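You operate a simulated robot arm through the tools that you are given. There is no shell and no other tool. Be economical: measure what you need, move in short steps, check, and stop when the job is done.

The job below is to be done with a simulated robot arm. You get a single attempt, and the scene is never put back.

TASK
Grip the long bolt, try both yellow-banded rings and take it out.
Fine: vice tight till the green pin shows; run each ring on till it binds or is fully on the thread, and lay it back; slacken the vice and stand the bolt head down on the table. Set down upright: long black bolt.

It is judged by the outcome, as a careful person would: the job done as asked, and still so three seconds after it is handed in. It fails if anything else is knocked over, pushed out of place, dropped, spilled or broken.

THE ROBOT
A 7-joint arm with a two-finger parallel gripper, fixed in place. Base frame: the origin is at the foot of the arm, x ahead of it, y to its left, z up; the work surface is at about z = 0. Lengths are in mm, angles in degrees, forces in N, time in s.
With the tool pointing down near the work surface it reaches from about 240 to 620 mm from the base axis. Its first joint turns from -66.0 to 66.0 degrees. Payload 2.6 kg.
The tool frame sits at the grasp point between the pads (the TCP): z along the fingers, y along the line on which they close. The tips reach 30 mm beyond it. The gripper opens to 94 mm. The fingers are 28 mm wide and 10 mm thick; the gripper's body (50 by 96 mm) begins 55 mm behind the TCP.
Orientation is told as [roll, pitch, yaw] about the base's x, y, z axes, in that order, counted from this pose: with the fingers straight down and closing along the base's y, the tool's x points along the base's -x, its y along +y and its z along -z.

THE INTERFACE
- The arm moves only by the tool send_rows. Its argument "moves" is a list that holds one entry, the list of rows, each a list of 7 numbers: the turn, a rotation vector about the tool's x, y, z in degrees, then the shift along the tool's x, y, z in mm, then the finger opening in mm, from 0 to 94. In form: [[[ax, ay, az, tx, ty, tz, gripper], ...]]. A call has 1 to 8 rows; each row is the pose to reach, as a shift and turn from the pose commanded when the call began, along the tool's axes at that moment. A row lasts 0.2 s, in which the tool goes at most 50 mm and 8.6 degrees; a call with a longer step from one row to the next is refused whole, and so is a gripper value outside its range. A pose out of reach is approached as far as the arm can. The call stops where the force on the tool passes 70 N (or 10 N more than at its start, if that is more) or the arm is blocked; 0.2 s more then pass. Each finger travels about 72 mm/s and halts on what it meets, pressing with about 30 N; the grip force reading is that of the motor and also rises with nothing between the fingers. The clock runs only during rows and for 0.2 s after the last one: add rows that repeat a pose to give the fingers time. It gives the time, the measured TCP pose, the force on the tool (base axes), the opening and the grip force at its end, in the units of the frame above (readings bear some noise), with the torque about the TCP (base axes, N m) and any sound that the robot's microphone picked up, and new pictures: "show" is both (left out), scene, wrist or none.
- Cameras (640 x 400 px; columns grow to the right, rows downward): "scene" is fixed at [12.6, 430.6, 547.4]; the picture's right is [-0.91, -0.42, 0.00], its down [-0.25, 0.54, -0.80] and it looks along [0.34, -0.73, -0.60] (base axes); focal length 230 px, centre (320, 200). "wrist" rides on the gripper at [76, 14, -102] in the tool frame; the picture's right is [-0.18, 0.98, 0.00], its down [-0.75, -0.14, -0.64] and it looks along [-0.63, -0.12, 0.77] (tool axes); focal length 243 px, centre (320, 200). There is no depth. A picture from a camera that has moved, and an enlarged one, comes with that camera's place and axes in the base frame and with its lens. The place of the scene camera against the robot may be out by one fixed shift of up to 25 mm in any direction.
- close_up(camera, box): a new picture of the part [left, top, right, bottom] of that camera's present view, enlarged. The clock stands still meanwhile.
- finish_job(): hands the job in; it is judged then, once.

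Work in short steps. Places have to be worked out from the pictures, the camera data and where the tool is seen: move nearer, look again, correct. Check each grasp and each placing, and mend what went wrong. You have 120 turns and 200 pictures in all, those below and enlarged ones among them. Open the gripper and draw the arm clear of the work before you hand the job in, unless the task says otherwise; then end with one line.

The tools are called after "Call:" as a command line: name --argument value ..., lists and objects as JSON in quotes. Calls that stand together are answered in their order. send_rows: Moves the arm, as the interface text tells. Its arguments: {"type":"object","properties":{"moves":{"type":"array","items":{"type":"array","items":{"type":"array","items":{"type":"number"}}}},"show":{"type":"string","enum":["both","scene","wrist","none"]}},"required":["moves"]} The other tools are called the same way: close_up (camera, box) takes an enlarged picture of a part of a camera's view; finish_job () hands the job in.

At the start:

```text
time_s: 0.0
ee_pos: [293.8, -19.1, 436.3]
tool_rot: [0.0, 0.0, 0.1]
force: [0.2, 0.7, 0.3]
moment: [0.01, -0.01, -0.01]
gripper_width: 94.1
finger_force: 0.1
```

scene: 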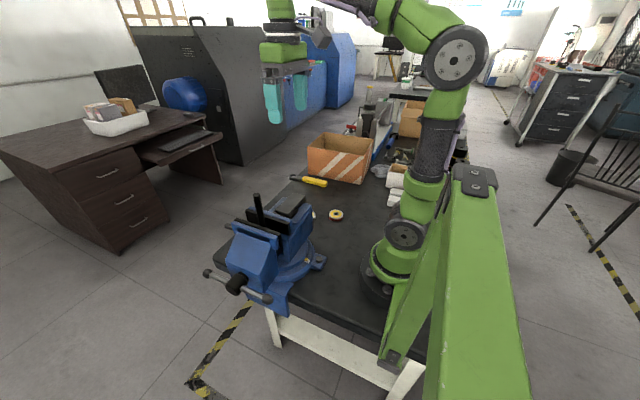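
wrist: 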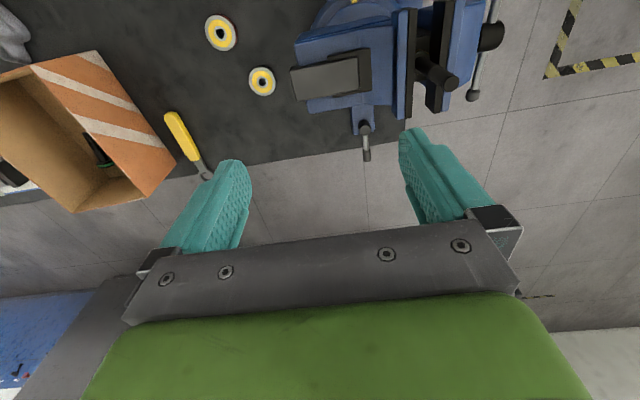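

The vice holds a black bolt at the left, and two yellow-banded rings lie on the table. I'll look closer at both views before moving.

Call:
close_up --camera "scene" --box '[190, 160, 370, 310]'

Call:
close_up --camera "wrist" --box '[160, 0, 520, 180]'

```text
2.67 times, centred on (280, 235) of scene
camera zoom: at [12.6, 430.6, 547.4], right [-0.91, -0.42, 0.0], down [-0.25, 0.54, -0.8], along [0.34, -0.73, -0.6], focal length 614 px, centre (427, 107)
```

zoom: 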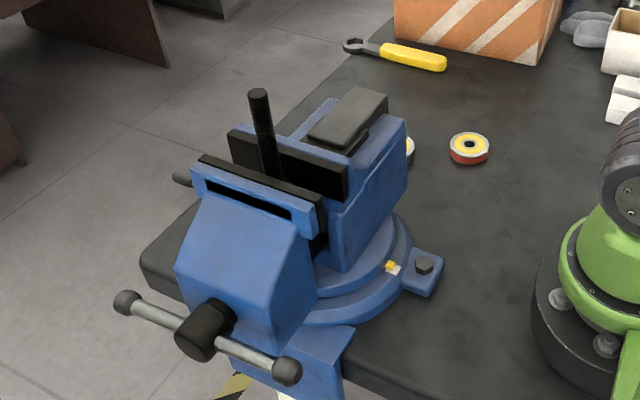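

```text
1.78 times, centred on (340, 90) of wrist
camera zoom: at [219.8, -2.5, 538.2], right [0.18, 0.98, 0.0], down [0.75, -0.14, 0.64], along [0.63, -0.12, -0.77], focal length 431 px, centre (284, 396)
```

zoom: 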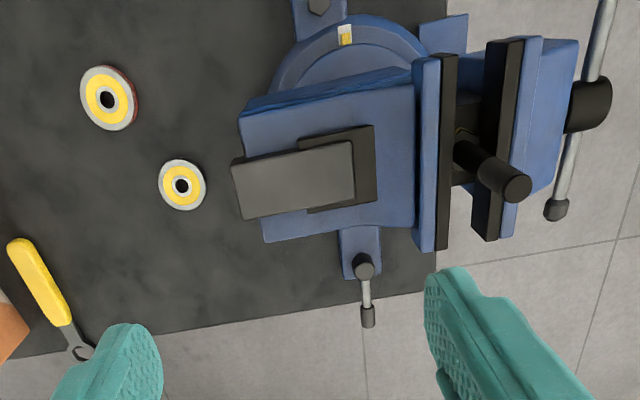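

Rough estimates: big ring near (238,-189), small ring near (326,-143), bolt top near (322,105,270). I'll move the camera over the vice for a better look, staying high.

Call:
send_rows --moves '[[[0, 0, 0, 20, 37, 0, 94], [0, 0, 0, 40, 74, 0, 94], [0, 0, 0, 60, 110, 0, 94]]]' --show "both"

```text
time_s: 0.8
ee_pos: [235.3, 89.5, 435.7]
tool_rot: [0.0, -0.1, -0.1]
force: [0.3, -0.2, -0.1]
moment: [0.01, 0.0, -0.03]
gripper_width: 94.1
finger_force: 0.0
camera wrist: at [160.0, 106.8, 538.2], right [0.19, 0.98, 0.0], down [0.75, -0.14, 0.64], along [0.63, -0.12, -0.77], focal length 243 px, centre (320, 200)
```

scene: 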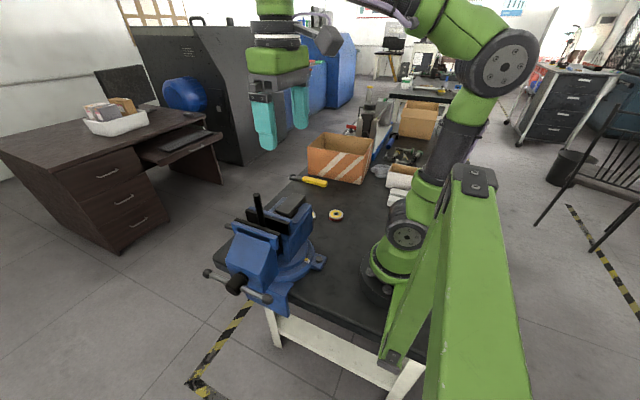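
wrist: 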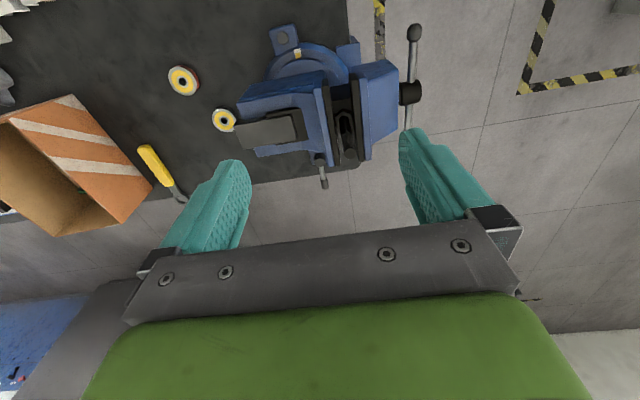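

The vice is in the upper middle of the wrist view; I'll enlarge it.

Call:
close_up --camera "wrist" --box '[230, 0, 450, 200]'

Call:
close_up --camera "scene" --box '[195, 180, 335, 310]'

```text
2.00 times, centred on (340, 100) of wrist
camera zoom: at [160.0, 106.8, 538.2], right [0.19, 0.98, 0.0], down [0.75, -0.14, 0.64], along [0.63, -0.12, -0.77], focal length 485 px, centre (280, 400)
```

zoom: 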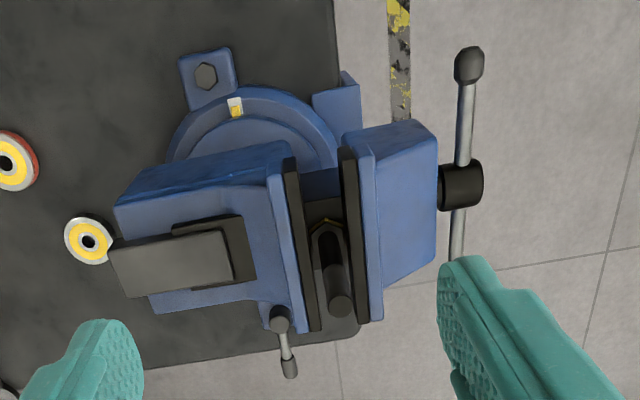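

```text
3.08 times, centred on (265, 245) of scene
camera zoom: at [12.6, 430.5, 547.4], right [-0.91, -0.42, 0.0], down [-0.25, 0.54, -0.8], along [0.34, -0.73, -0.6], focal length 708 px, centre (489, 62)
```

zoom: 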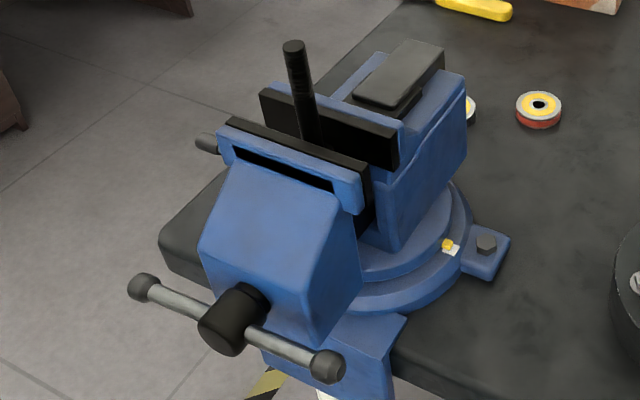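

The bolt top triangulates to about (310,115,272). The screw hub is near (316,237,94), with the bar about horizontal and its near ball at x≈228. I'll push the near end of the bar down with one finger (tightening direction), starting by moving outboard of it and checking.

Call:
send_rows --moves '[[[0, 0, 0, -2, 49, 0, 94], [0, 0, 0, -4, 98, 0, 94], [0, 0, 0, -6, 147, 0, 94], [0, 0, 0, -10, 196, 0, 94], [0, 0, 0, -10, 199.5, 49, 94], [0, 0, 0, -10, 199.5, 98, 94], [0, 0, 0, -10, 199.5, 147, 94], [0, 0, 0, -10, 199.5, 196, 94]]]' --show "both"

```text
time_s: 2.6
ee_pos: [244.1, 291.7, 240.8]
tool_rot: [0.0, -0.1, -0.1]
force: [0.7, -0.3, -0.1]
moment: [0.0, 0.0, -0.04]
gripper_width: 93.9
finger_force: 0.1
camera wrist: at [168.7, 307.0, 343.5], right [0.19, 0.98, 0.0], down [0.75, -0.14, 0.64], along [0.63, -0.12, -0.77], focal length 243 px, centre (320, 200)
```

scene: 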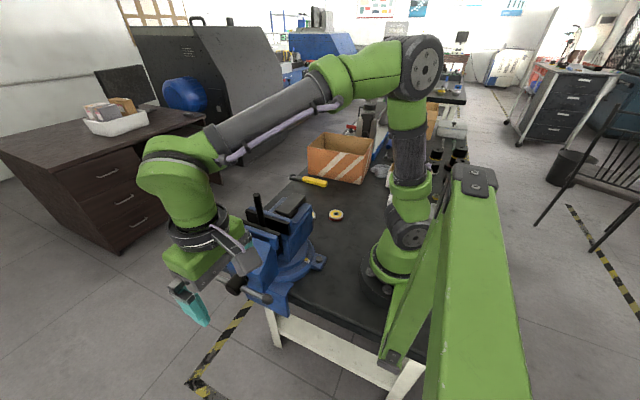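
wrist: 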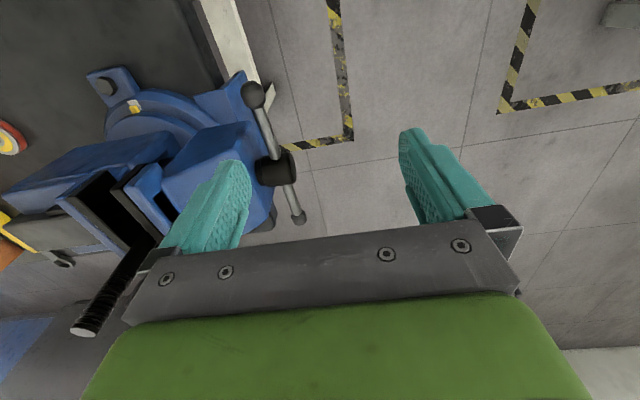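

Refined: near ball (226,233,109), hub (308,232,108). I'll place the -y finger over the near arm of the bar and press down gently.

Call:
send_rows --moves '[[[0, 0, 0, -5, -7, 45, 94], [0, 0, 0, -5, -7, 86, 94], [0, 0, 0, -5, -7, 98, 94], [0, 0, 0, -6, -7, 106, 94], [0, 0, 0, -7, -7, 114, 94], [0, 0, 0, -8, -7, 122, 94]]]' --show "both"

```text
time_s: 4.0
ee_pos: [253.1, 283.6, 117.4]
tool_rot: [0.0, 0.0, -0.2]
force: [-6.7, -8.5, 14.1]
moment: [-1.02, -0.02, -0.49]
gripper_width: 94.3
finger_force: 0.0
camera wrist: at [177.7, 300.3, 220.3], right [0.19, 0.98, 0.0], down [0.75, -0.14, 0.64], along [0.63, -0.12, -0.77], focal length 243 px, centre (320, 200)
```

scene: 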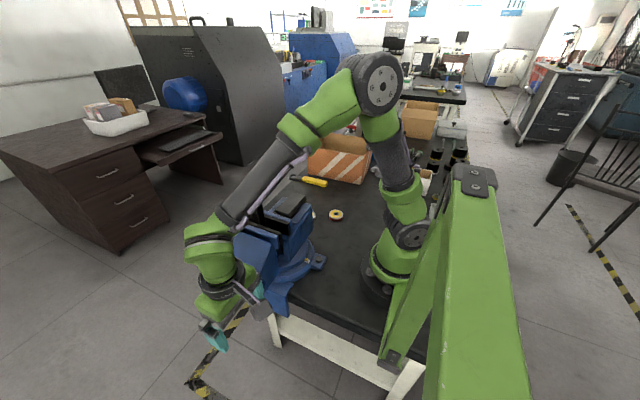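
wrist: 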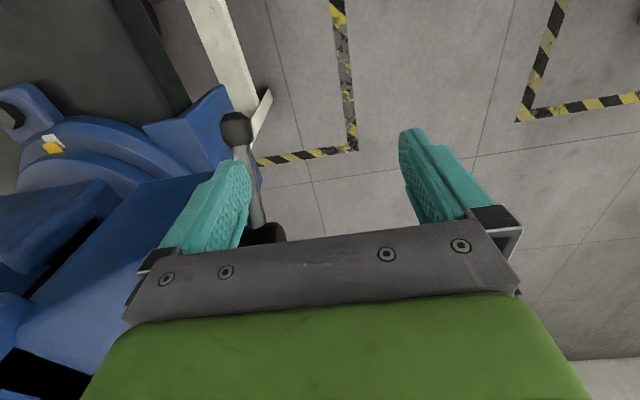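

The force in -y and the picture show the finger came down beside the bar (bar at y≈241). I'll back up, shift +8 in y, and press again.

Call:
send_rows --moves '[[[0, 0, 0, 0, 0, -30, 94], [0, 0, 0, 0, 8, -40, 94], [0, 0, 0, 0, 8, -40, 94]]]' --show "both"

Call:
close_up --camera "wrist" --box '[120, 80, 360, 230]'

```text
time_s: 4.8
ee_pos: [253.8, 292.2, 158.4]
tool_rot: [-0.1, 0.0, 0.0]
force: [-0.3, -0.5, 1.1]
moment: [-0.03, 0.05, 0.0]
gripper_width: 94.2
finger_force: 0.0
camera wrist: at [178.3, 308.4, 260.2], right [0.18, 0.98, 0.0], down [0.75, -0.14, 0.64], along [0.63, -0.12, -0.77], focal length 243 px, centre (320, 200)
```

scene: 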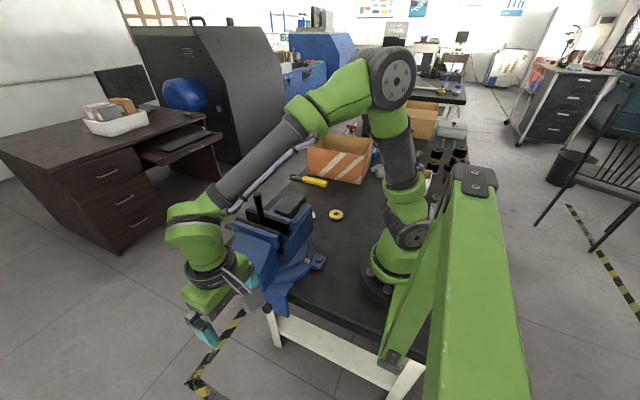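
wrist: 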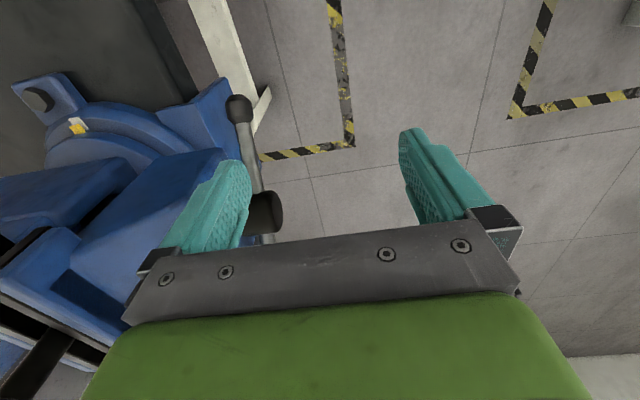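

```text
2.67 times, centred on (240, 155) of wrist
camera zoom: at [178.3, 308.4, 260.2], right [0.18, 0.98, 0.0], down [0.75, -0.14, 0.64], along [0.63, -0.12, -0.77], focal length 647 px, centre (533, 320)
```

zoom: 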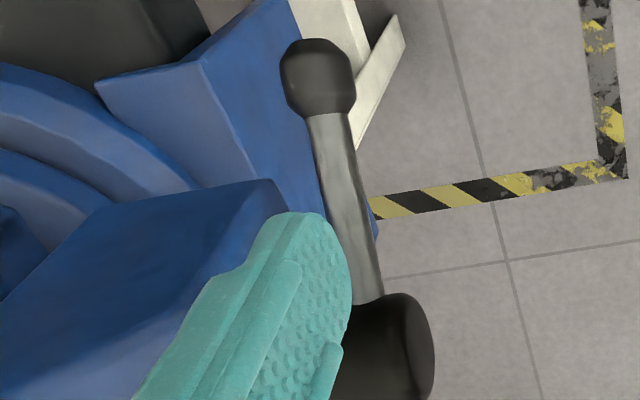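

The bar did turn about 30° (ball now near z≈70, y≈235) while the finger was slightly off its centre. I'll push further with the finger centred on y≈237.

Call:
send_rows --moves '[[[0, 0, 0, 0, -3, 26, 94], [0, 0, 0, -1, -3, 36, 94], [0, 0, 0, -3, -3, 45, 94], [0, 0, 0, -5, -3, 54, 94], [0, 0, 0, -8, -3, 63, 94], [0, 0, 0, -11, -3, 70, 94]]]' --show "wrist"

```text
time_s: 6.2
ee_pos: [264.4, 289.6, 88.9]
tool_rot: [0.1, -0.1, -0.1]
force: [-6.0, 13.7, 9.2]
moment: [-0.23, 0.0, -0.19]
gripper_width: 86.7
finger_force: 0.0
camera wrist: at [189.1, 305.5, 190.4], right [0.18, 0.98, 0.0], down [0.75, -0.14, 0.64], along [0.63, -0.12, -0.77], focal length 243 px, centre (320, 200)
```

wrist: 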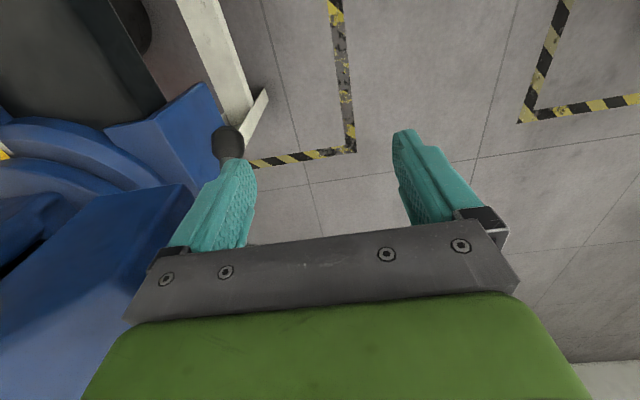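

The bar (y≈234) slips off either side of the narrow fingertip. I'll raise and yaw the tool 90° so the 28 mm finger width lies along y, and so the camera looks at the vice's front.

Call:
send_rows --moves '[[[0, 0, 0, 5, 6, -45, 94], [0, 0, 0, 5, 6, -94, 94], [0, 0, 0, 5, 6, -143, 94], [0, 0, 8.5, 5, 6, -151, 94], [0, 0, 17, 5, 6, -151, 80], [0, 0, 25.5, 5, 6, -151, 70], [0, 0, 34, 5, 6, -151, 60], [0, 0, 42.5, 5, 6, -151, 40]]]' --show "none"

Call:
send_rows --moves '[[[0, 0, 8.5, 0, 0, 0, 40], [0, 0, 17, 0, 0, 0, 40], [0, 0, 25.5, 0, 0, 0, 40], [0, 0, 34, 0, 0, 0, 40], [0, 0, 42.5, 0, 0, 0, 40], [0, 0, 47.5, 0, 0, 0, 40]]]' --show "both"

```text
time_s: 8.0
ee_pos: [259.1, 295.3, 239.1]
tool_rot: [0.0, 0.0, -42.7]
force: [0.3, 0.3, 0.7]
moment: [-0.02, 0.01, 0.01]
gripper_width: 39.9
finger_force: 0.1
```

```text
time_s: 9.4
ee_pos: [259.1, 295.2, 238.8]
tool_rot: [0.0, -0.1, -90.2]
force: [0.7, -0.8, 0.3]
moment: [0.01, -0.02, 0.0]
gripper_width: 40.1
finger_force: 0.0
camera wrist: at [274.9, 373.2, 340.8], right [0.98, -0.19, 0.0], down [-0.14, -0.75, 0.64], along [-0.12, -0.63, -0.77], focal length 243 px, centre (320, 200)
```

scene: 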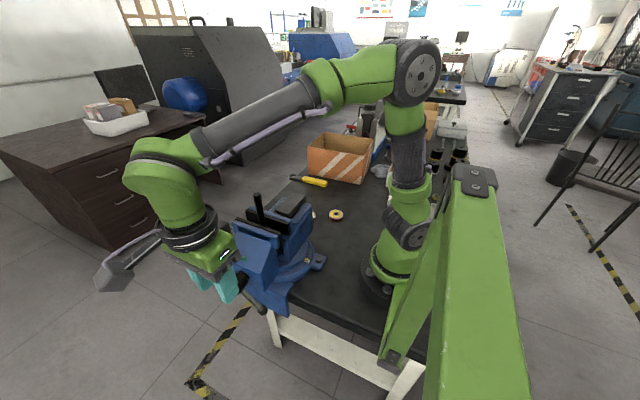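
wrist: 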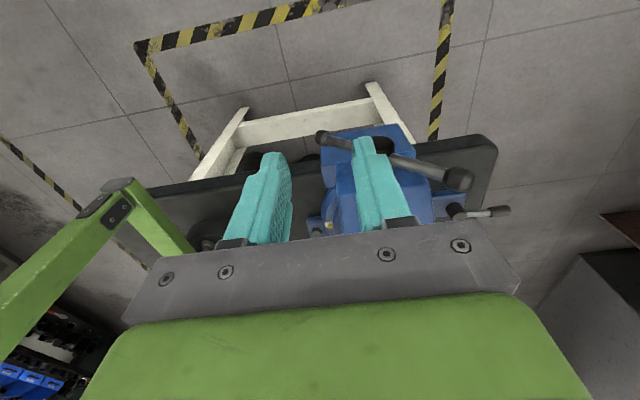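

The bar is now at about -48° (near ball (252,46), far ball (367,173)), centre (310,235,109). I'll move to the +x side of the raised far end with the fingers closed, ready to push it over toward -x.

Call:
send_rows --moves '[[[0, 0, 0, 0, 48, 0, 20], [0, 0, 0, 0, 96, 0, 0], [0, 0, 0, 0, 143, 0, 0], [0, 0, 0, 0, 143, 35, 0], [0, 0, 0, 0, 143, 69, 0], [0, 0, 0, -26, 143, 69, 0], [0, 0, 0, -51, 143, 69, 0]]]' --show "both"

```text
time_s: 11.0
ee_pos: [402.0, 247.0, 169.6]
tool_rot: [0.1, -0.1, -90.1]
force: [-0.2, -0.4, 0.1]
moment: [0.06, 0.0, 0.02]
gripper_width: 0.0
finger_force: 30.0
camera wrist: at [417.7, 324.5, 271.7], right [0.98, -0.19, 0.0], down [-0.14, -0.75, 0.64], along [-0.12, -0.63, -0.77], focal length 243 px, centre (320, 200)
```

scene: 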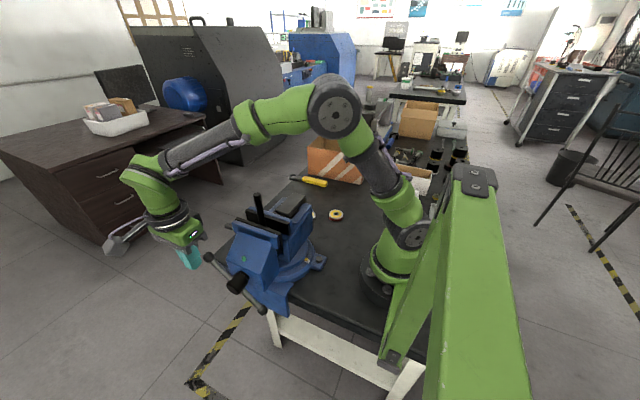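
wrist: 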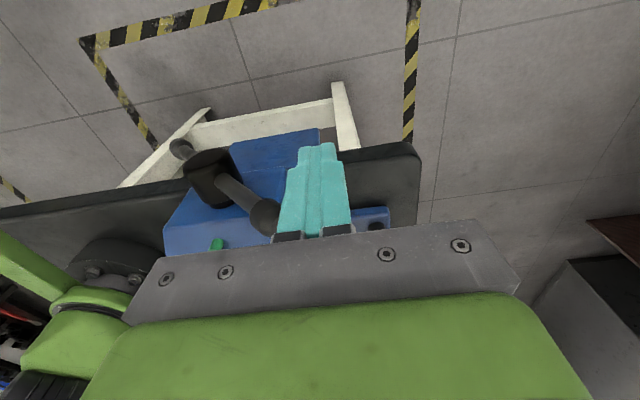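

A green thing shows on top of the moving jaw in both views – maybe the pin. Enlarging to confirm.

Call:
close_up --camera "wrist" --box '[140, 120, 340, 260]'

Call:
close_up --camera "scene" --box '[200, 185, 330, 305]'

```text
2.86 times, centred on (240, 190) of wrist
camera zoom: at [417.7, 324.5, 271.7], right [0.98, -0.19, 0.0], down [-0.14, -0.75, 0.64], along [-0.12, -0.63, -0.77], focal length 693 px, centre (549, 229)
```

zoom: 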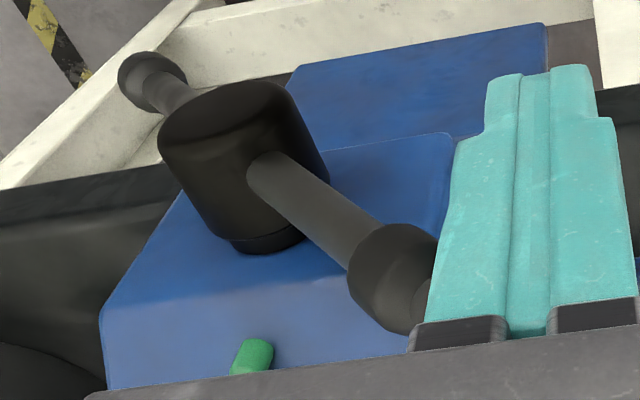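

```text
3.33 times, centred on (265, 245) of scene
camera zoom: at [12.6, 430.6, 547.4], right [-0.91, -0.42, 0.0], down [-0.25, 0.54, -0.8], along [0.34, -0.73, -0.6], focal length 767 px, centre (503, 50)
```

zoom: 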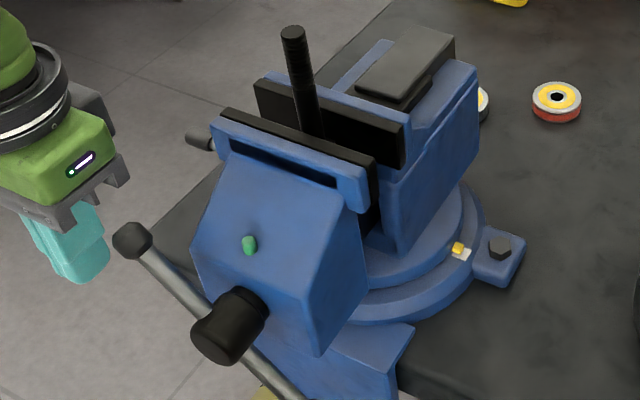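

The green pin is out on the moving jaw, so the vice is tight. I'll retreat outward and up, then travel high over to the rings while yawing back.

Call:
send_rows --moves '[[[0, 0, 0, 40, 0, -5, 20], [0, 0, 0, 40, 0, -54, 40], [0, 0, 0, 40, 0, -103, 60], [0, 0, 0, 40, 0, -152, 80], [0, 0, 0, 40, 0, -201, 94], [0, 0, 0, 40, 0, -230, 94]]]' --show "none"

Call:
send_rows --moves '[[[0, 0, -8.5, -43, -14, 0, 94], [0, 0, -17, -86, -28, 0, 94], [0, 0, -25.5, -129, -42, 0, 94], [0, 0, -34, -172, -56, 0, 94], [0, 0, -42.5, -215, -70, 0, 94], [0, 0, -51, -258, -84, 0, 94], [0, 0, -59.5, -301, -98, 0, 94], [0, 0, -68, -344, -112, 0, 94]]]' --show "none"

Call:
send_rows --moves '[[[0, 0, -8.5, 0, 0, 0, 94], [0, 0, -17, 0, 0, 0, 94], [0, 0, -22, 0, 0, 0, 94]]]' --show "both"

```text
time_s: 12.4
ee_pos: [399.6, 284.0, 394.8]
tool_rot: [0.0, 0.0, -90.0]
force: [0.2, 0.5, 0.2]
moment: [0.02, -0.03, -0.01]
gripper_width: 93.9
finger_force: 0.1
out of reach, approached as far as the arm can: row 6
```

```text
time_s: 14.2
ee_pos: [287.8, -59.3, 396.5]
tool_rot: [0.0, 0.1, -22.0]
force: [-0.6, 0.5, 0.8]
moment: [0.02, 0.02, 0.01]
gripper_width: 93.8
finger_force: 0.0
```

```text
time_s: 15.0
ee_pos: [288.3, -62.0, 395.7]
tool_rot: [-0.1, 0.0, 0.1]
force: [-0.4, -0.4, 0.6]
moment: [0.01, -0.03, 0.0]
gripper_width: 94.2
finger_force: 0.0
camera wrist: at [212.9, -44.8, 498.0], right [0.18, 0.98, 0.0], down [0.75, -0.14, 0.64], along [0.63, -0.12, -0.77], focal length 243 px, centre (320, 200)
```

scene: 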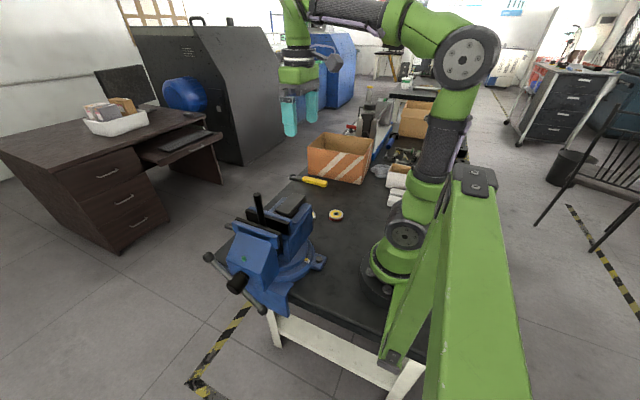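
wrist: 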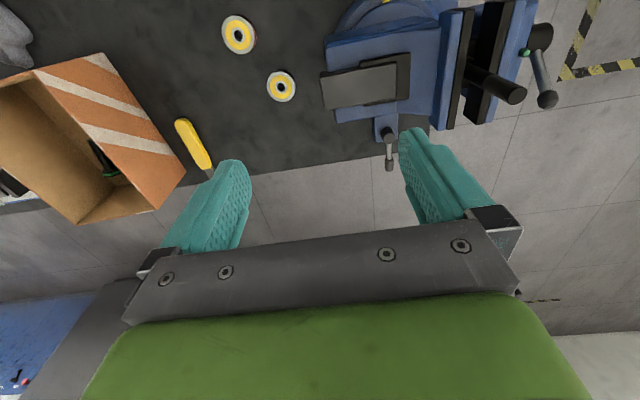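

Rings re-measured: large (237,-189), small (328,-142). I'll go above the small ring at TCP z≈150 and look closely.

Call:
send_rows --moves '[[[0, 0, 0, -20, -40, 0, 94], [0, 0, 0, -40, -80, 0, 94], [0, 0, 0, -40, -80, 49, 94], [0, 0, 0, -40, -80, 98, 94], [0, 0, 0, -40, -80, 147, 94], [0, 0, 0, -40, -80, 196, 94], [0, 0, 0, -40, -80, 244, 94]]]' --show "wrist"

Call:
close_up --camera "wrist" --box '[180, 0, 460, 180]'

```text
time_s: 16.6
ee_pos: [327.7, -139.7, 149.6]
tool_rot: [0.0, 0.0, -0.1]
force: [-0.6, 0.6, 0.4]
moment: [0.01, 0.01, -0.01]
gripper_width: 94.0
finger_force: 0.0
camera wrist: at [251.7, -124.6, 252.5], right [0.19, 0.98, 0.0], down [0.75, -0.14, 0.64], along [0.63, -0.12, -0.77], focal length 243 px, centre (320, 200)
```

wrist: 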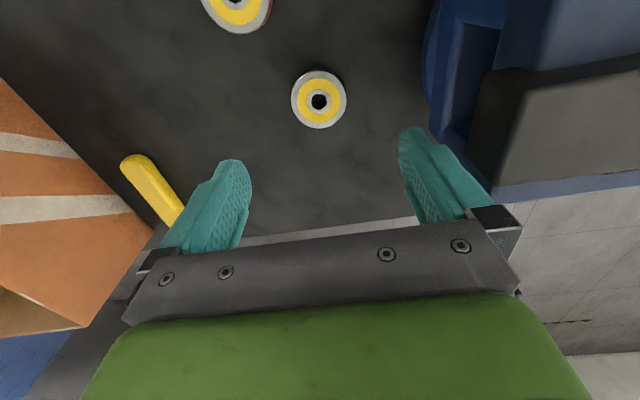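

```text
2.22 times, centred on (320, 90) of wrist
camera zoom: at [251.7, -124.6, 252.5], right [0.19, 0.98, 0.0], down [0.75, -0.14, 0.64], along [0.63, -0.12, -0.77], focal length 539 px, centre (320, 444)
```

zoom: 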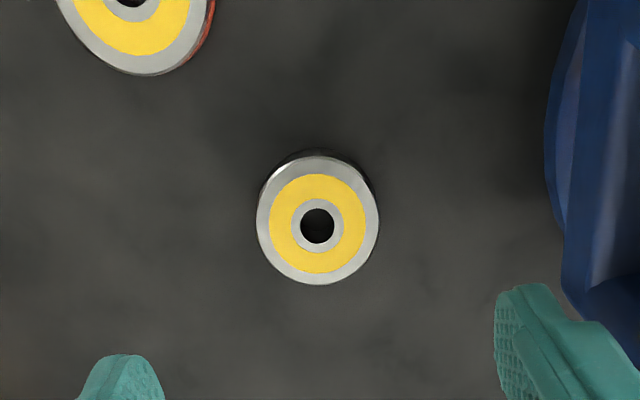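

Small ring: centre ≈(326,-140), top z≈18, OD≈52. I'll descend to TCP z≈33 and close on it.

Call:
send_rows --moves '[[[0, 0, 0, 1.5, -0.4, 45, 80], [0, 0, 0, 1.5, -0.4, 85, 74], [0, 0, 0, 1.5, -0.4, 105, 70], [0, 0, 0, 1.5, -0.4, 114, 70], [0, 0, 0, 1.5, -0.4, 116, 70]]]' --show "wrist"

```text
time_s: 17.8
ee_pos: [325.6, -141.3, 35.4]
tool_rot: [0.0, 0.0, -0.1]
force: [-0.1, -0.9, 0.5]
moment: [0.03, 0.01, 0.01]
gripper_width: 69.8
finger_force: 0.1
camera wrist: at [249.7, -125.4, 137.2], right [0.19, 0.98, 0.0], down [0.75, -0.14, 0.64], along [0.63, -0.12, -0.77], focal length 243 px, centre (320, 200)
```

wrist: 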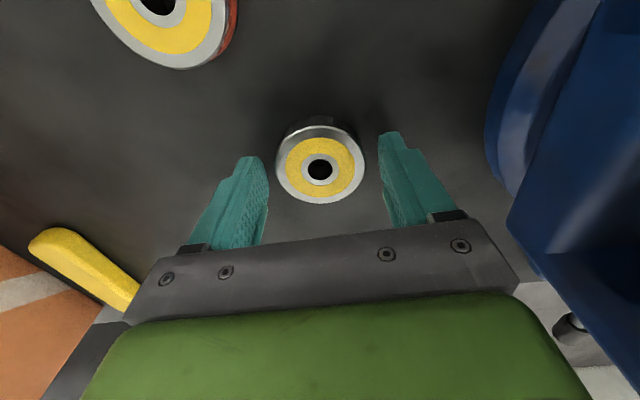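

Ring centre at (325.6,-140); aligned. Shift +1.2 in y and close.

Call:
send_rows --moves '[[[0, 0, 0, 0, 1.2, 1.5, 65], [0, 0, 0, 0, 1.2, 1.5, 50], [0, 0, 0, 0, 1.2, 1.5, 48], [0, 0, 0, 0, 1.2, 1.5, 46], [0, 0, 0, 0, 1.2, 1.5, 46]]]' --show "wrist"

```text
time_s: 19.0
ee_pos: [325.6, -140.4, 33.8]
tool_rot: [0.0, 0.0, 0.0]
force: [0.2, -0.6, 0.5]
moment: [0.01, -0.07, 0.0]
gripper_width: 51.5
finger_force: 30.4
camera wrist: at [250.4, -124.0, 136.0], right [0.18, 0.98, 0.0], down [0.75, -0.14, 0.64], along [0.63, -0.12, -0.77], focal length 243 px, centre (320, 200)
```

wrist: 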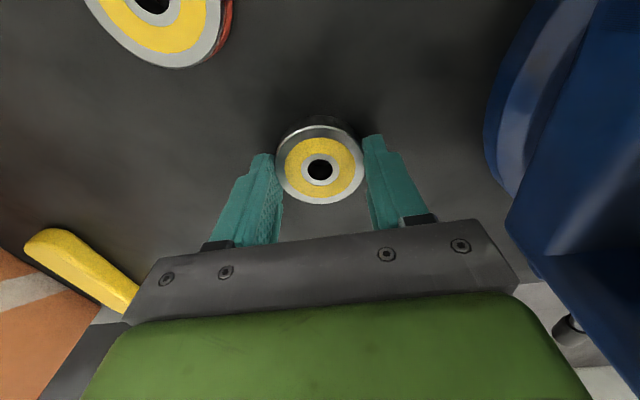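

Ring held (51.5 mm), with its home spot recorded at (325.6,-140.3). Lifting straight up, then moving to a spot behind the bolt to measure it.

Call:
send_rows --moves '[[[0, 0, 0, 0, 0, -20, 46], [0, 0, 0, 0, 0, -60, 46], [0, 0, 0, 0, 0, -106, 46], [0, 0, 0, 0, 0, -152, 46], [0, 0, 0, 0, 0, -198, 46], [0, 0, 0, 0, 0, -244, 46], [0, 0, 0, 0, 0, -290, 46], [0, 0, 0, 0, 0, -326, 46]]]' --show "none"

Call:
send_rows --moves '[[[0, 0, 0, 8, 36, 0, 46], [0, 0, 0, 16, 73, 0, 46], [0, 0, 0, 24, 110, 0, 46], [0, 0, 0, 32, 147, 0, 46], [0, 0, 0, 40, 184, 0, 46], [0, 0, 0, 48, 221, 0, 46], [0, 0, 0, 55, 255, 0, 46]]]' --show "both"

Call:
close_up --camera "wrist" --box '[220, 0, 420, 200]'

Call:
close_up --camera "scene" --box '[220, 100, 320, 260]'

```text
time_s: 20.8
ee_pos: [327.2, -140.8, 360.2]
tool_rot: [0.0, 0.0, 0.0]
force: [0.0, -0.5, 0.1]
moment: [-0.01, 0.04, -0.02]
gripper_width: 45.9
finger_force: 0.0
```

```text
time_s: 22.4
ee_pos: [271.9, 117.0, 358.6]
tool_rot: [-0.1, -0.1, -0.1]
force: [0.6, 0.4, -0.2]
moment: [-0.02, -0.02, 0.01]
gripper_width: 46.1
finger_force: 0.1
camera wrist: at [195.8, 132.3, 460.8], right [0.19, 0.98, 0.0], down [0.75, -0.14, 0.64], along [0.63, -0.12, -0.77], focal length 243 px, centre (320, 200)
```

scene: 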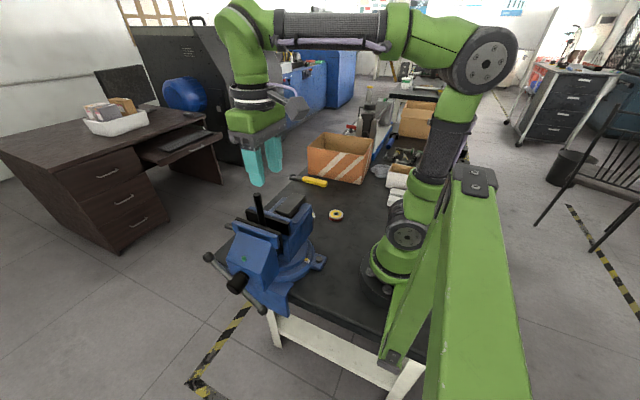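
wrist: 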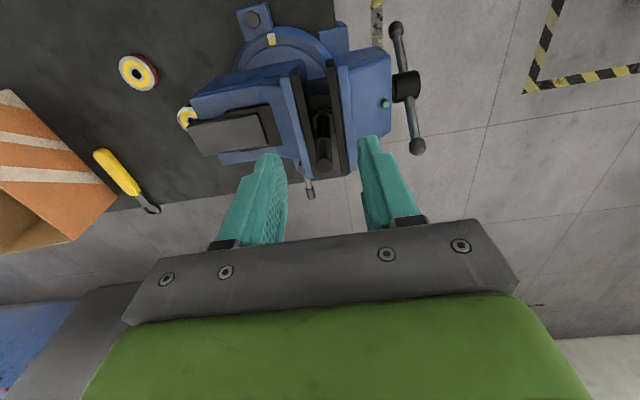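

```text
2.00 times, centred on (320, 100) of wrist
camera zoom: at [195.8, 132.3, 460.8], right [0.19, 0.98, 0.0], down [0.75, -0.14, 0.64], along [0.63, -0.12, -0.77], focal length 485 px, centre (320, 400)
```

zoom: 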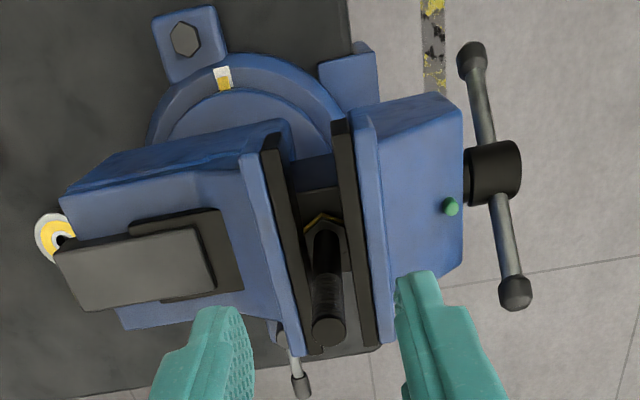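

```text
2.50 times, centred on (270, 180) of scene
camera zoom: at [12.6, 430.5, 547.4], right [-0.91, -0.42, 0.0], down [-0.25, 0.54, -0.8], along [0.34, -0.73, -0.6], focal length 575 px, centre (445, 250)
```

zoom: 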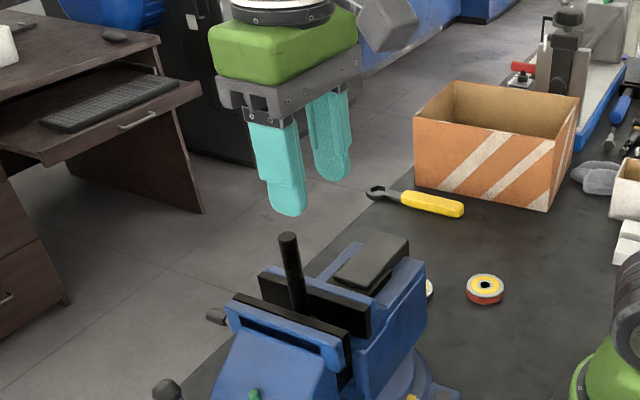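

The ring slipped off at the lift and appears to still be at its place. I'll look at the bolt once more at higher zoom while here, then go back for the ring with a deeper, slower grip.

Call:
close_up --camera "wrist" --box '[285, 90, 365, 180]'

Call:
close_up --camera "scene" --box '[235, 180, 285, 230]'

Call:
close_up --camera "scene" --box '[295, 195, 355, 235]'

Call:
send_rows --moves '[[[0, 0, 0, -8, -36, 0, 60], [0, 0, 0, -16, -73, 0, 94], [0, 0, 0, -24, -110, 0, 94], [0, 0, 0, -32, -147, 0, 94], [0, 0, 0, -40, -184, 0, 94], [0, 0, 0, -48, -221, 0, 94], [0, 0, 0, -53, -256, 0, 94]]]' --show "none"

Call:
send_rows --moves '[[[0, 0, 0, 0, 0, 49, 94], [0, 0, 0, 0, 0, 98, 94], [0, 0, 0, 0, 0, 147, 94], [0, 0, 0, 0, 0, 196, 94], [0, 0, 0, 0, 0, 245, 94], [0, 0, 0, 0, 0, 260, 94]]]' --show "wrist"

```text
4.44 times, centred on (325, 135) of wrist
camera zoom: at [195.8, 132.3, 460.8], right [0.19, 0.98, 0.0], down [0.75, -0.14, 0.64], along [0.63, -0.12, -0.77], focal length 1078 px, centre (298, 489)
```

zoom: 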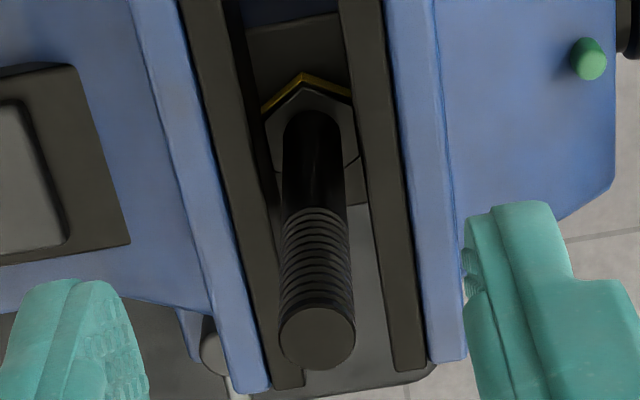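

```text
8.00 times, centred on (260, 205) of scene
camera zoom: at [12.6, 430.5, 547.4], right [-0.91, -0.42, 0.0], down [-0.25, 0.54, -0.8], along [0.34, -0.73, -0.6], focal length 1841 px, centre (800, 160)
```

zoom: 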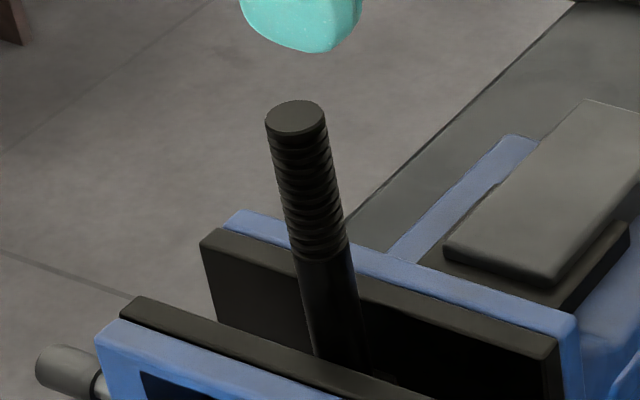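

```text
10.00 times, centred on (325, 215) of scene
camera zoom: at [12.6, 430.5, 547.4], right [-0.91, -0.42, 0.0], down [-0.25, 0.54, -0.8], along [0.34, -0.73, -0.6], focal length 2302 px, centre (270, 50)
```

zoom: 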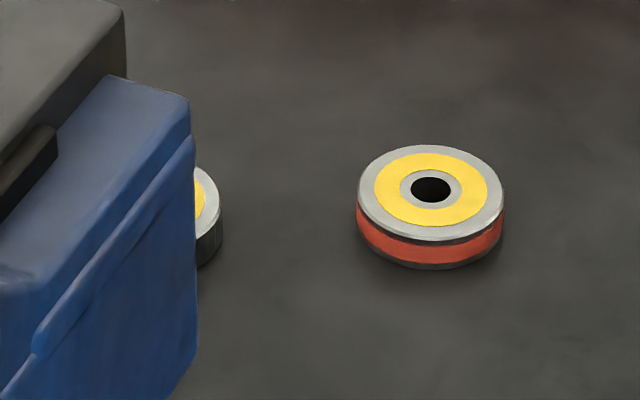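

```text
time_s: 24.0
ee_pos: [325.7, -141.6, 358.2]
tool_rot: [-0.1, 0.0, 0.0]
force: [-0.5, 0.1, 0.5]
moment: [0.03, -0.01, 0.0]
gripper_width: 93.9
finger_force: 0.1
```

```text
time_s: 25.4
ee_pos: [323.5, -139.5, 99.4]
tool_rot: [0.1, -0.1, -0.1]
force: [0.7, 0.7, -0.4]
moment: [-0.02, 0.0, 0.03]
gripper_width: 93.9
finger_force: 0.1
camera wrist: at [248.3, -123.9, 201.1], right [0.19, 0.98, 0.0], down [0.75, -0.14, 0.64], along [0.63, -0.12, -0.77], focal length 243 px, centre (320, 200)
```

wrist: 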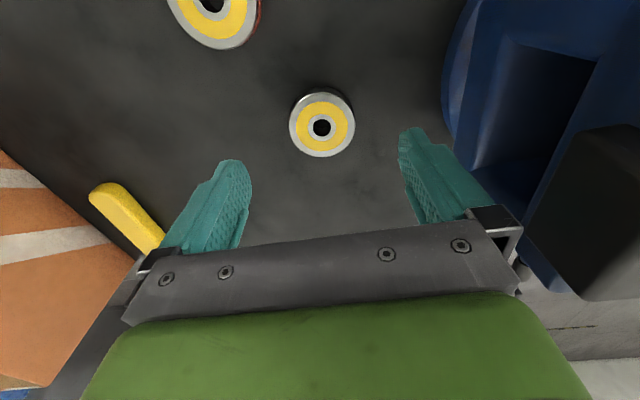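

The thread shows about 10 coarse turns on the upper ~40 mm. The ring is at about (325.6,-137.5). Descending deeper and closing with full command, then lifting slowly.

Call:
send_rows --moves '[[[0, 0, 0, -2, 1.5, 40, 80], [0, 0, 0, -2, 1.5, 60, 70], [0, 0, 0, -2, 1.5, 67, 62], [0, 0, 0, -2, 1.5, 68.5, 45], [0, 0, 0, -2, 1.5, 68.5, 30], [0, 0, 0, -2, 1.5, 68.5, 20], [0, 0, 0, -2, 1.5, 68.5, 20], [0, 0, 0, -2, 1.5, 68.5, 20]]]' --show "wrist"

Call:
send_rows --moves '[[[0, 0, 0, 0, 0, -3, 20], [0, 0, 0, 0, 0, -6, 20], [0, 0, 0, 0, 0, -10, 20], [0, 0, 0, 0, 0, -16, 20], [0, 0, 0, 0, 0, -24, 20], [0, 0, 0, 0, 0, -34, 20]]]' --show "wrist"

```text
time_s: 27.2
ee_pos: [327.2, -139.9, 32.0]
tool_rot: [0.0, -0.1, -0.2]
force: [-5.2, 2.1, 21.6]
moment: [0.08, 0.13, -0.05]
gripper_width: 51.7
finger_force: 30.0
camera wrist: at [251.6, -123.7, 134.3], right [0.18, 0.98, 0.0], down [0.75, -0.14, 0.64], along [0.63, -0.12, -0.77], focal length 243 px, centre (320, 200)
```

wrist: 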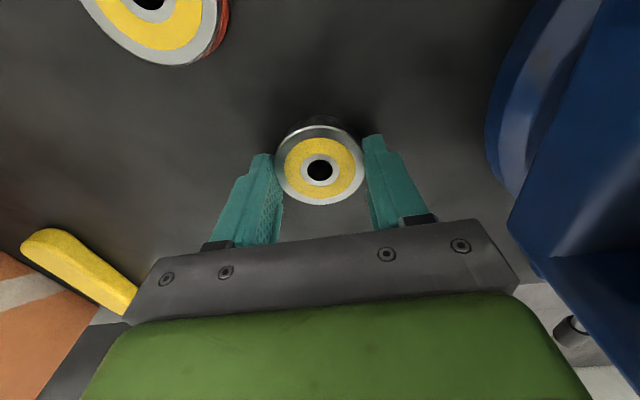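

```text
time_s: 28.6
ee_pos: [326.9, -140.7, 66.0]
tool_rot: [0.0, 0.0, 0.0]
force: [0.1, -0.2, -1.4]
moment: [0.02, 0.02, 0.03]
gripper_width: 51.8
finger_force: 29.2
camera wrist: at [251.7, -124.3, 168.5], right [0.18, 0.98, 0.0], down [0.75, -0.14, 0.64], along [0.63, -0.12, -0.77], focal length 243 px, centre (320, 200)
```

wrist: 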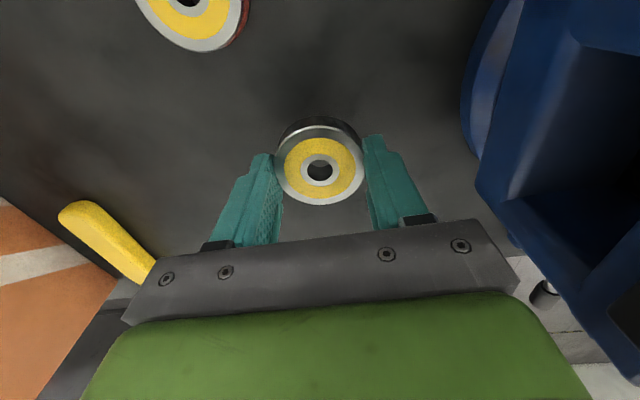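

Ring is held (weight ~1.4 N shows). Lifting with a gentle ramp, then carrying it over the bolt at safe height while pre-turning counter-clockwise.

Call:
send_rows --moves '[[[0, 0, 0, 0, 0, -10, 20], [0, 0, 0, 0, 0, -35, 20], [0, 0, 0, 0, 0, -75, 20], [0, 0, 0, 0, 0, -120, 20], [0, 0, 0, 0, 0, -165, 20], [0, 0, 0, 0, 0, -210, 20], [0, 0, 0, 0, 0, -255, 20], [0, 0, 0, 0, 0, -290, 20]]]' --show "none"

Call:
send_rows --moves '[[[0, 0, -8, 1, 15, 0, 20], [0, 0, -16, 3, 50, 0, 20], [0, 0, -24, 6, 95, 0, 20], [0, 0, -32, 9, 140, 0, 20], [0, 0, -40, 12, 185, 0, 20], [0, 0, -48, 14, 225, 0, 20], [0, 0, -56, 16, 250, 0, 20], [0, 0, -64, 16, 255.5, 0, 20]]]' --show "both"

```text
time_s: 30.4
ee_pos: [326.8, -139.7, 357.8]
tool_rot: [0.0, -0.1, 0.0]
force: [0.6, 0.8, -1.9]
moment: [-0.02, 0.01, 0.03]
gripper_width: 51.9
finger_force: 29.7
```

```text
time_s: 32.2
ee_pos: [310.9, 115.8, 354.9]
tool_rot: [0.0, 0.1, 64.2]
force: [-0.6, 0.5, -1.7]
moment: [0.01, 0.01, -0.03]
gripper_width: 51.7
finger_force: 29.7
camera wrist: at [265.0, 55.0, 457.0], right [-0.8, 0.59, 0.0], down [0.46, 0.62, 0.64], along [0.38, 0.52, -0.77], focal length 243 px, centre (320, 200)
```

scene: 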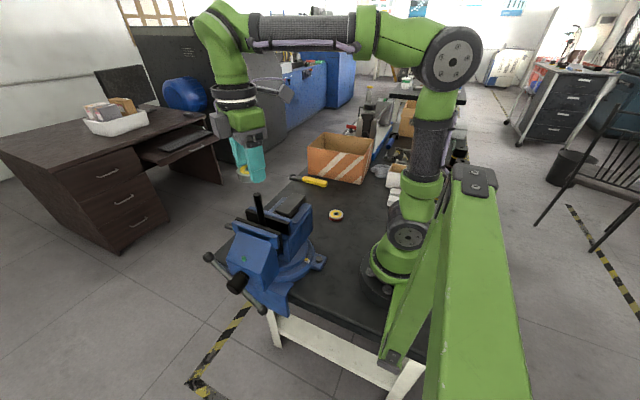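
wrist: 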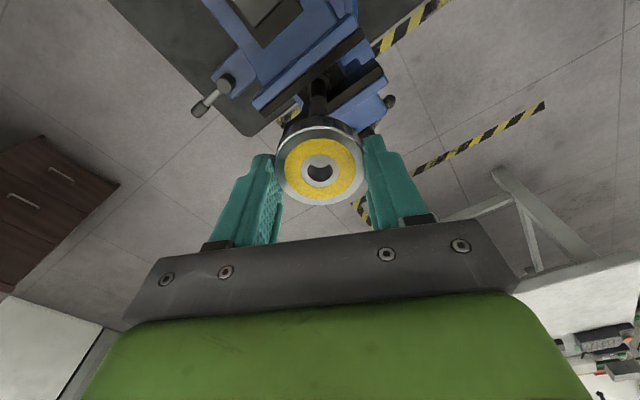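

Zooming to check alignment of ring to bolt from both cameras.

Call:
close_up --camera "wrist" --box '[260, 60, 380, 220]'

Call:
close_up --camera "scene" --box '[220, 150, 300, 240]'

```text
2.50 times, centred on (320, 140) of wrist
camera zoom: at [265.0, 55.0, 457.0], right [-0.8, 0.59, 0.0], down [0.46, 0.62, 0.64], along [0.38, 0.52, -0.77], focal length 606 px, centre (320, 350)
```

zoom: 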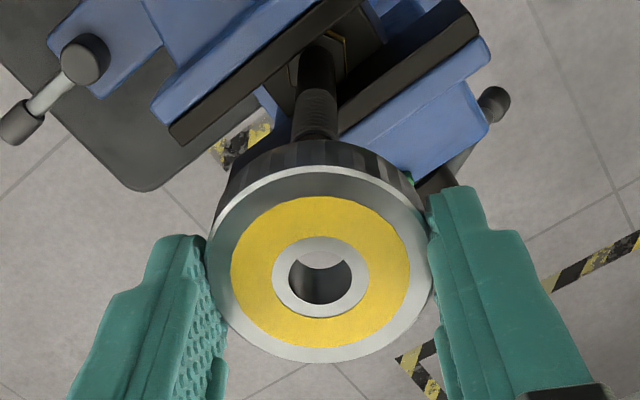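

```text
4.44 times, centred on (260, 195) of scene
camera zoom: at [12.6, 430.6, 547.4], right [-0.91, -0.42, 0.0], down [-0.25, 0.54, -0.8], along [0.34, -0.73, -0.6], focal length 1023 px, centre (587, 222)
```

zoom: 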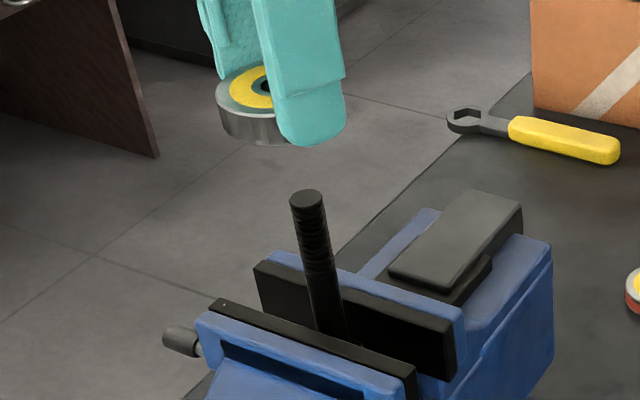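

The ring sits roughly above the bolt, but I need mm accuracy. I'll step 48 mm forward and lower so the bolt top and ring top are at the same height in one picture.

Call:
send_rows --moves '[[[0, 0, 0, -20, 0, 0, 20], [0, 0, 0, -48, 0, 0, 20], [0, 0, 0, -48, 0, 20, 20], [0, 0, 0, -48, 0, 45, 20], [0, 0, 0, -48, 0, 65, 20], [0, 0, 0, -48, 0, 67, 20]]]' --show "none"

Call:
close_up --camera "wrist" --box '[240, 40, 400, 220]'

Call:
close_up --camera "scene" --box '[220, 150, 300, 240]'

```text
time_s: 33.6
ee_pos: [332.5, 159.2, 287.1]
tool_rot: [0.0, 0.0, 63.9]
force: [0.9, -0.6, -2.4]
moment: [-0.01, 0.04, 0.0]
gripper_width: 51.7
finger_force: 30.0
```

```text
2.22 times, centred on (320, 130) of wrist
camera zoom: at [286.5, 99.2, 389.8], right [-0.8, 0.6, 0.0], down [0.46, 0.61, 0.64], along [0.38, 0.52, -0.77], focal length 539 px, centre (320, 356)
```

zoom: 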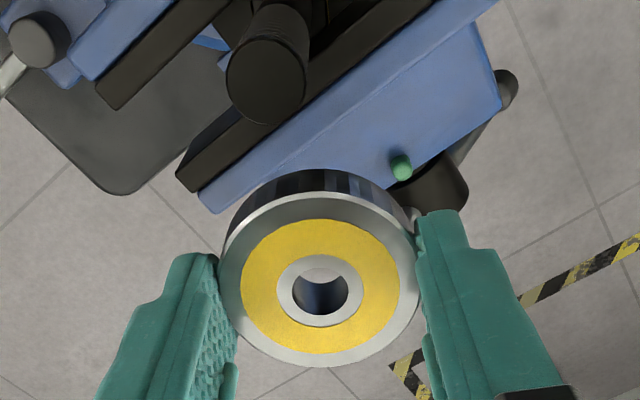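

```text
4.44 times, centred on (260, 195) of scene
camera zoom: at [12.6, 430.6, 547.4], right [-0.91, -0.42, 0.0], down [-0.25, 0.54, -0.8], along [0.34, -0.73, -0.6], focal length 1023 px, centre (587, 222)
```

zoom: 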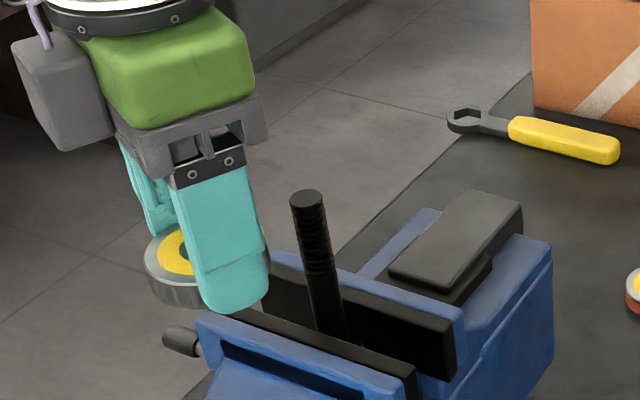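

Working in the camera frame, the bolt needs the ring to move about 48.5 back and 2.3 in -tool-y. I'll raise, move over the bolt, and try turning further counter-clockwise to find the wrist's limit.

Call:
send_rows --moves '[[[0, 0, 0, 0, 0, -10, 20], [0, 0, 0, 0, 0, -38, 20], [0, 0, 0, 20, 0, -38, 20], [0, 0, 0, 40, -2.3, -38, 20], [0, 0, 0, 48.5, -2.3, -38, 20]]]' --show "none"

Call:
send_rows --moves '[[[0, 0, -8.5, 0, 0, 0, 20], [0, 0, -17, 0, 0, 0, 20], [0, 0, -25.5, 0, 0, 0, 20], [0, 0, -34, 0, 0, 0, 20], [0, 0, -42.5, 0, 0, 0, 20], [0, 0, -51, 0, 0, 0, 20], [0, 0, -59.5, 0, 0, 0, 20], [0, 0, -68, 0, 0, 0, 20]]]' --show "none"

Call:
send_rows --moves '[[[0, 0, -8.5, 0, 0, 0, 20], [0, 0, -17, 0, 0, 0, 20], [0, 0, -25.5, 0, 0, 0, 20], [0, 0, -34, 0, 0, 0, 20]]]' --show "both"

```text
time_s: 34.8
ee_pos: [312.7, 113.1, 324.8]
tool_rot: [0.1, 0.0, 64.0]
force: [-0.7, -0.7, -1.6]
moment: [0.02, 0.0, -0.01]
gripper_width: 51.5
finger_force: 29.7
```

```text
time_s: 36.6
ee_pos: [311.8, 113.8, 326.2]
tool_rot: [0.1, 0.0, 132.0]
force: [0.3, 0.3, -1.4]
moment: [-0.02, 0.03, 0.01]
gripper_width: 51.6
finger_force: 29.6
```

```text
time_s: 37.6
ee_pos: [303.7, 114.4, 330.2]
tool_rot: [0.4, 1.0, 161.9]
force: [0.1, -0.2, -1.7]
moment: [0.06, 0.0, -0.01]
gripper_width: 51.4
finger_force: 30.0
out of reach, approached as far as the arm can: row 4
camera wrist: at [371.3, 79.5, 434.0], right [-0.48, -0.88, 0.0], down [-0.68, 0.38, 0.63], along [-0.55, 0.3, -0.78], focal length 243 px, centre (320, 200)
```

scene: 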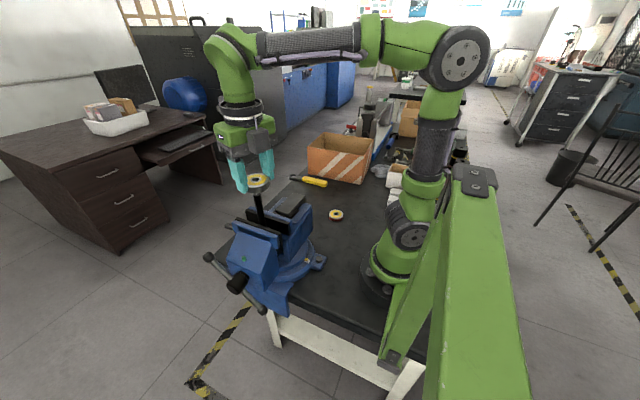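
wrist: 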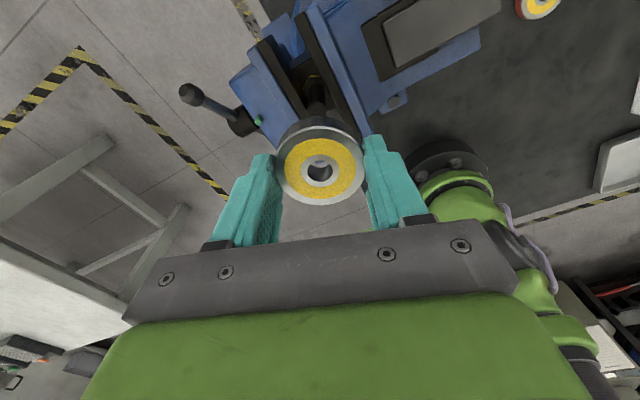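

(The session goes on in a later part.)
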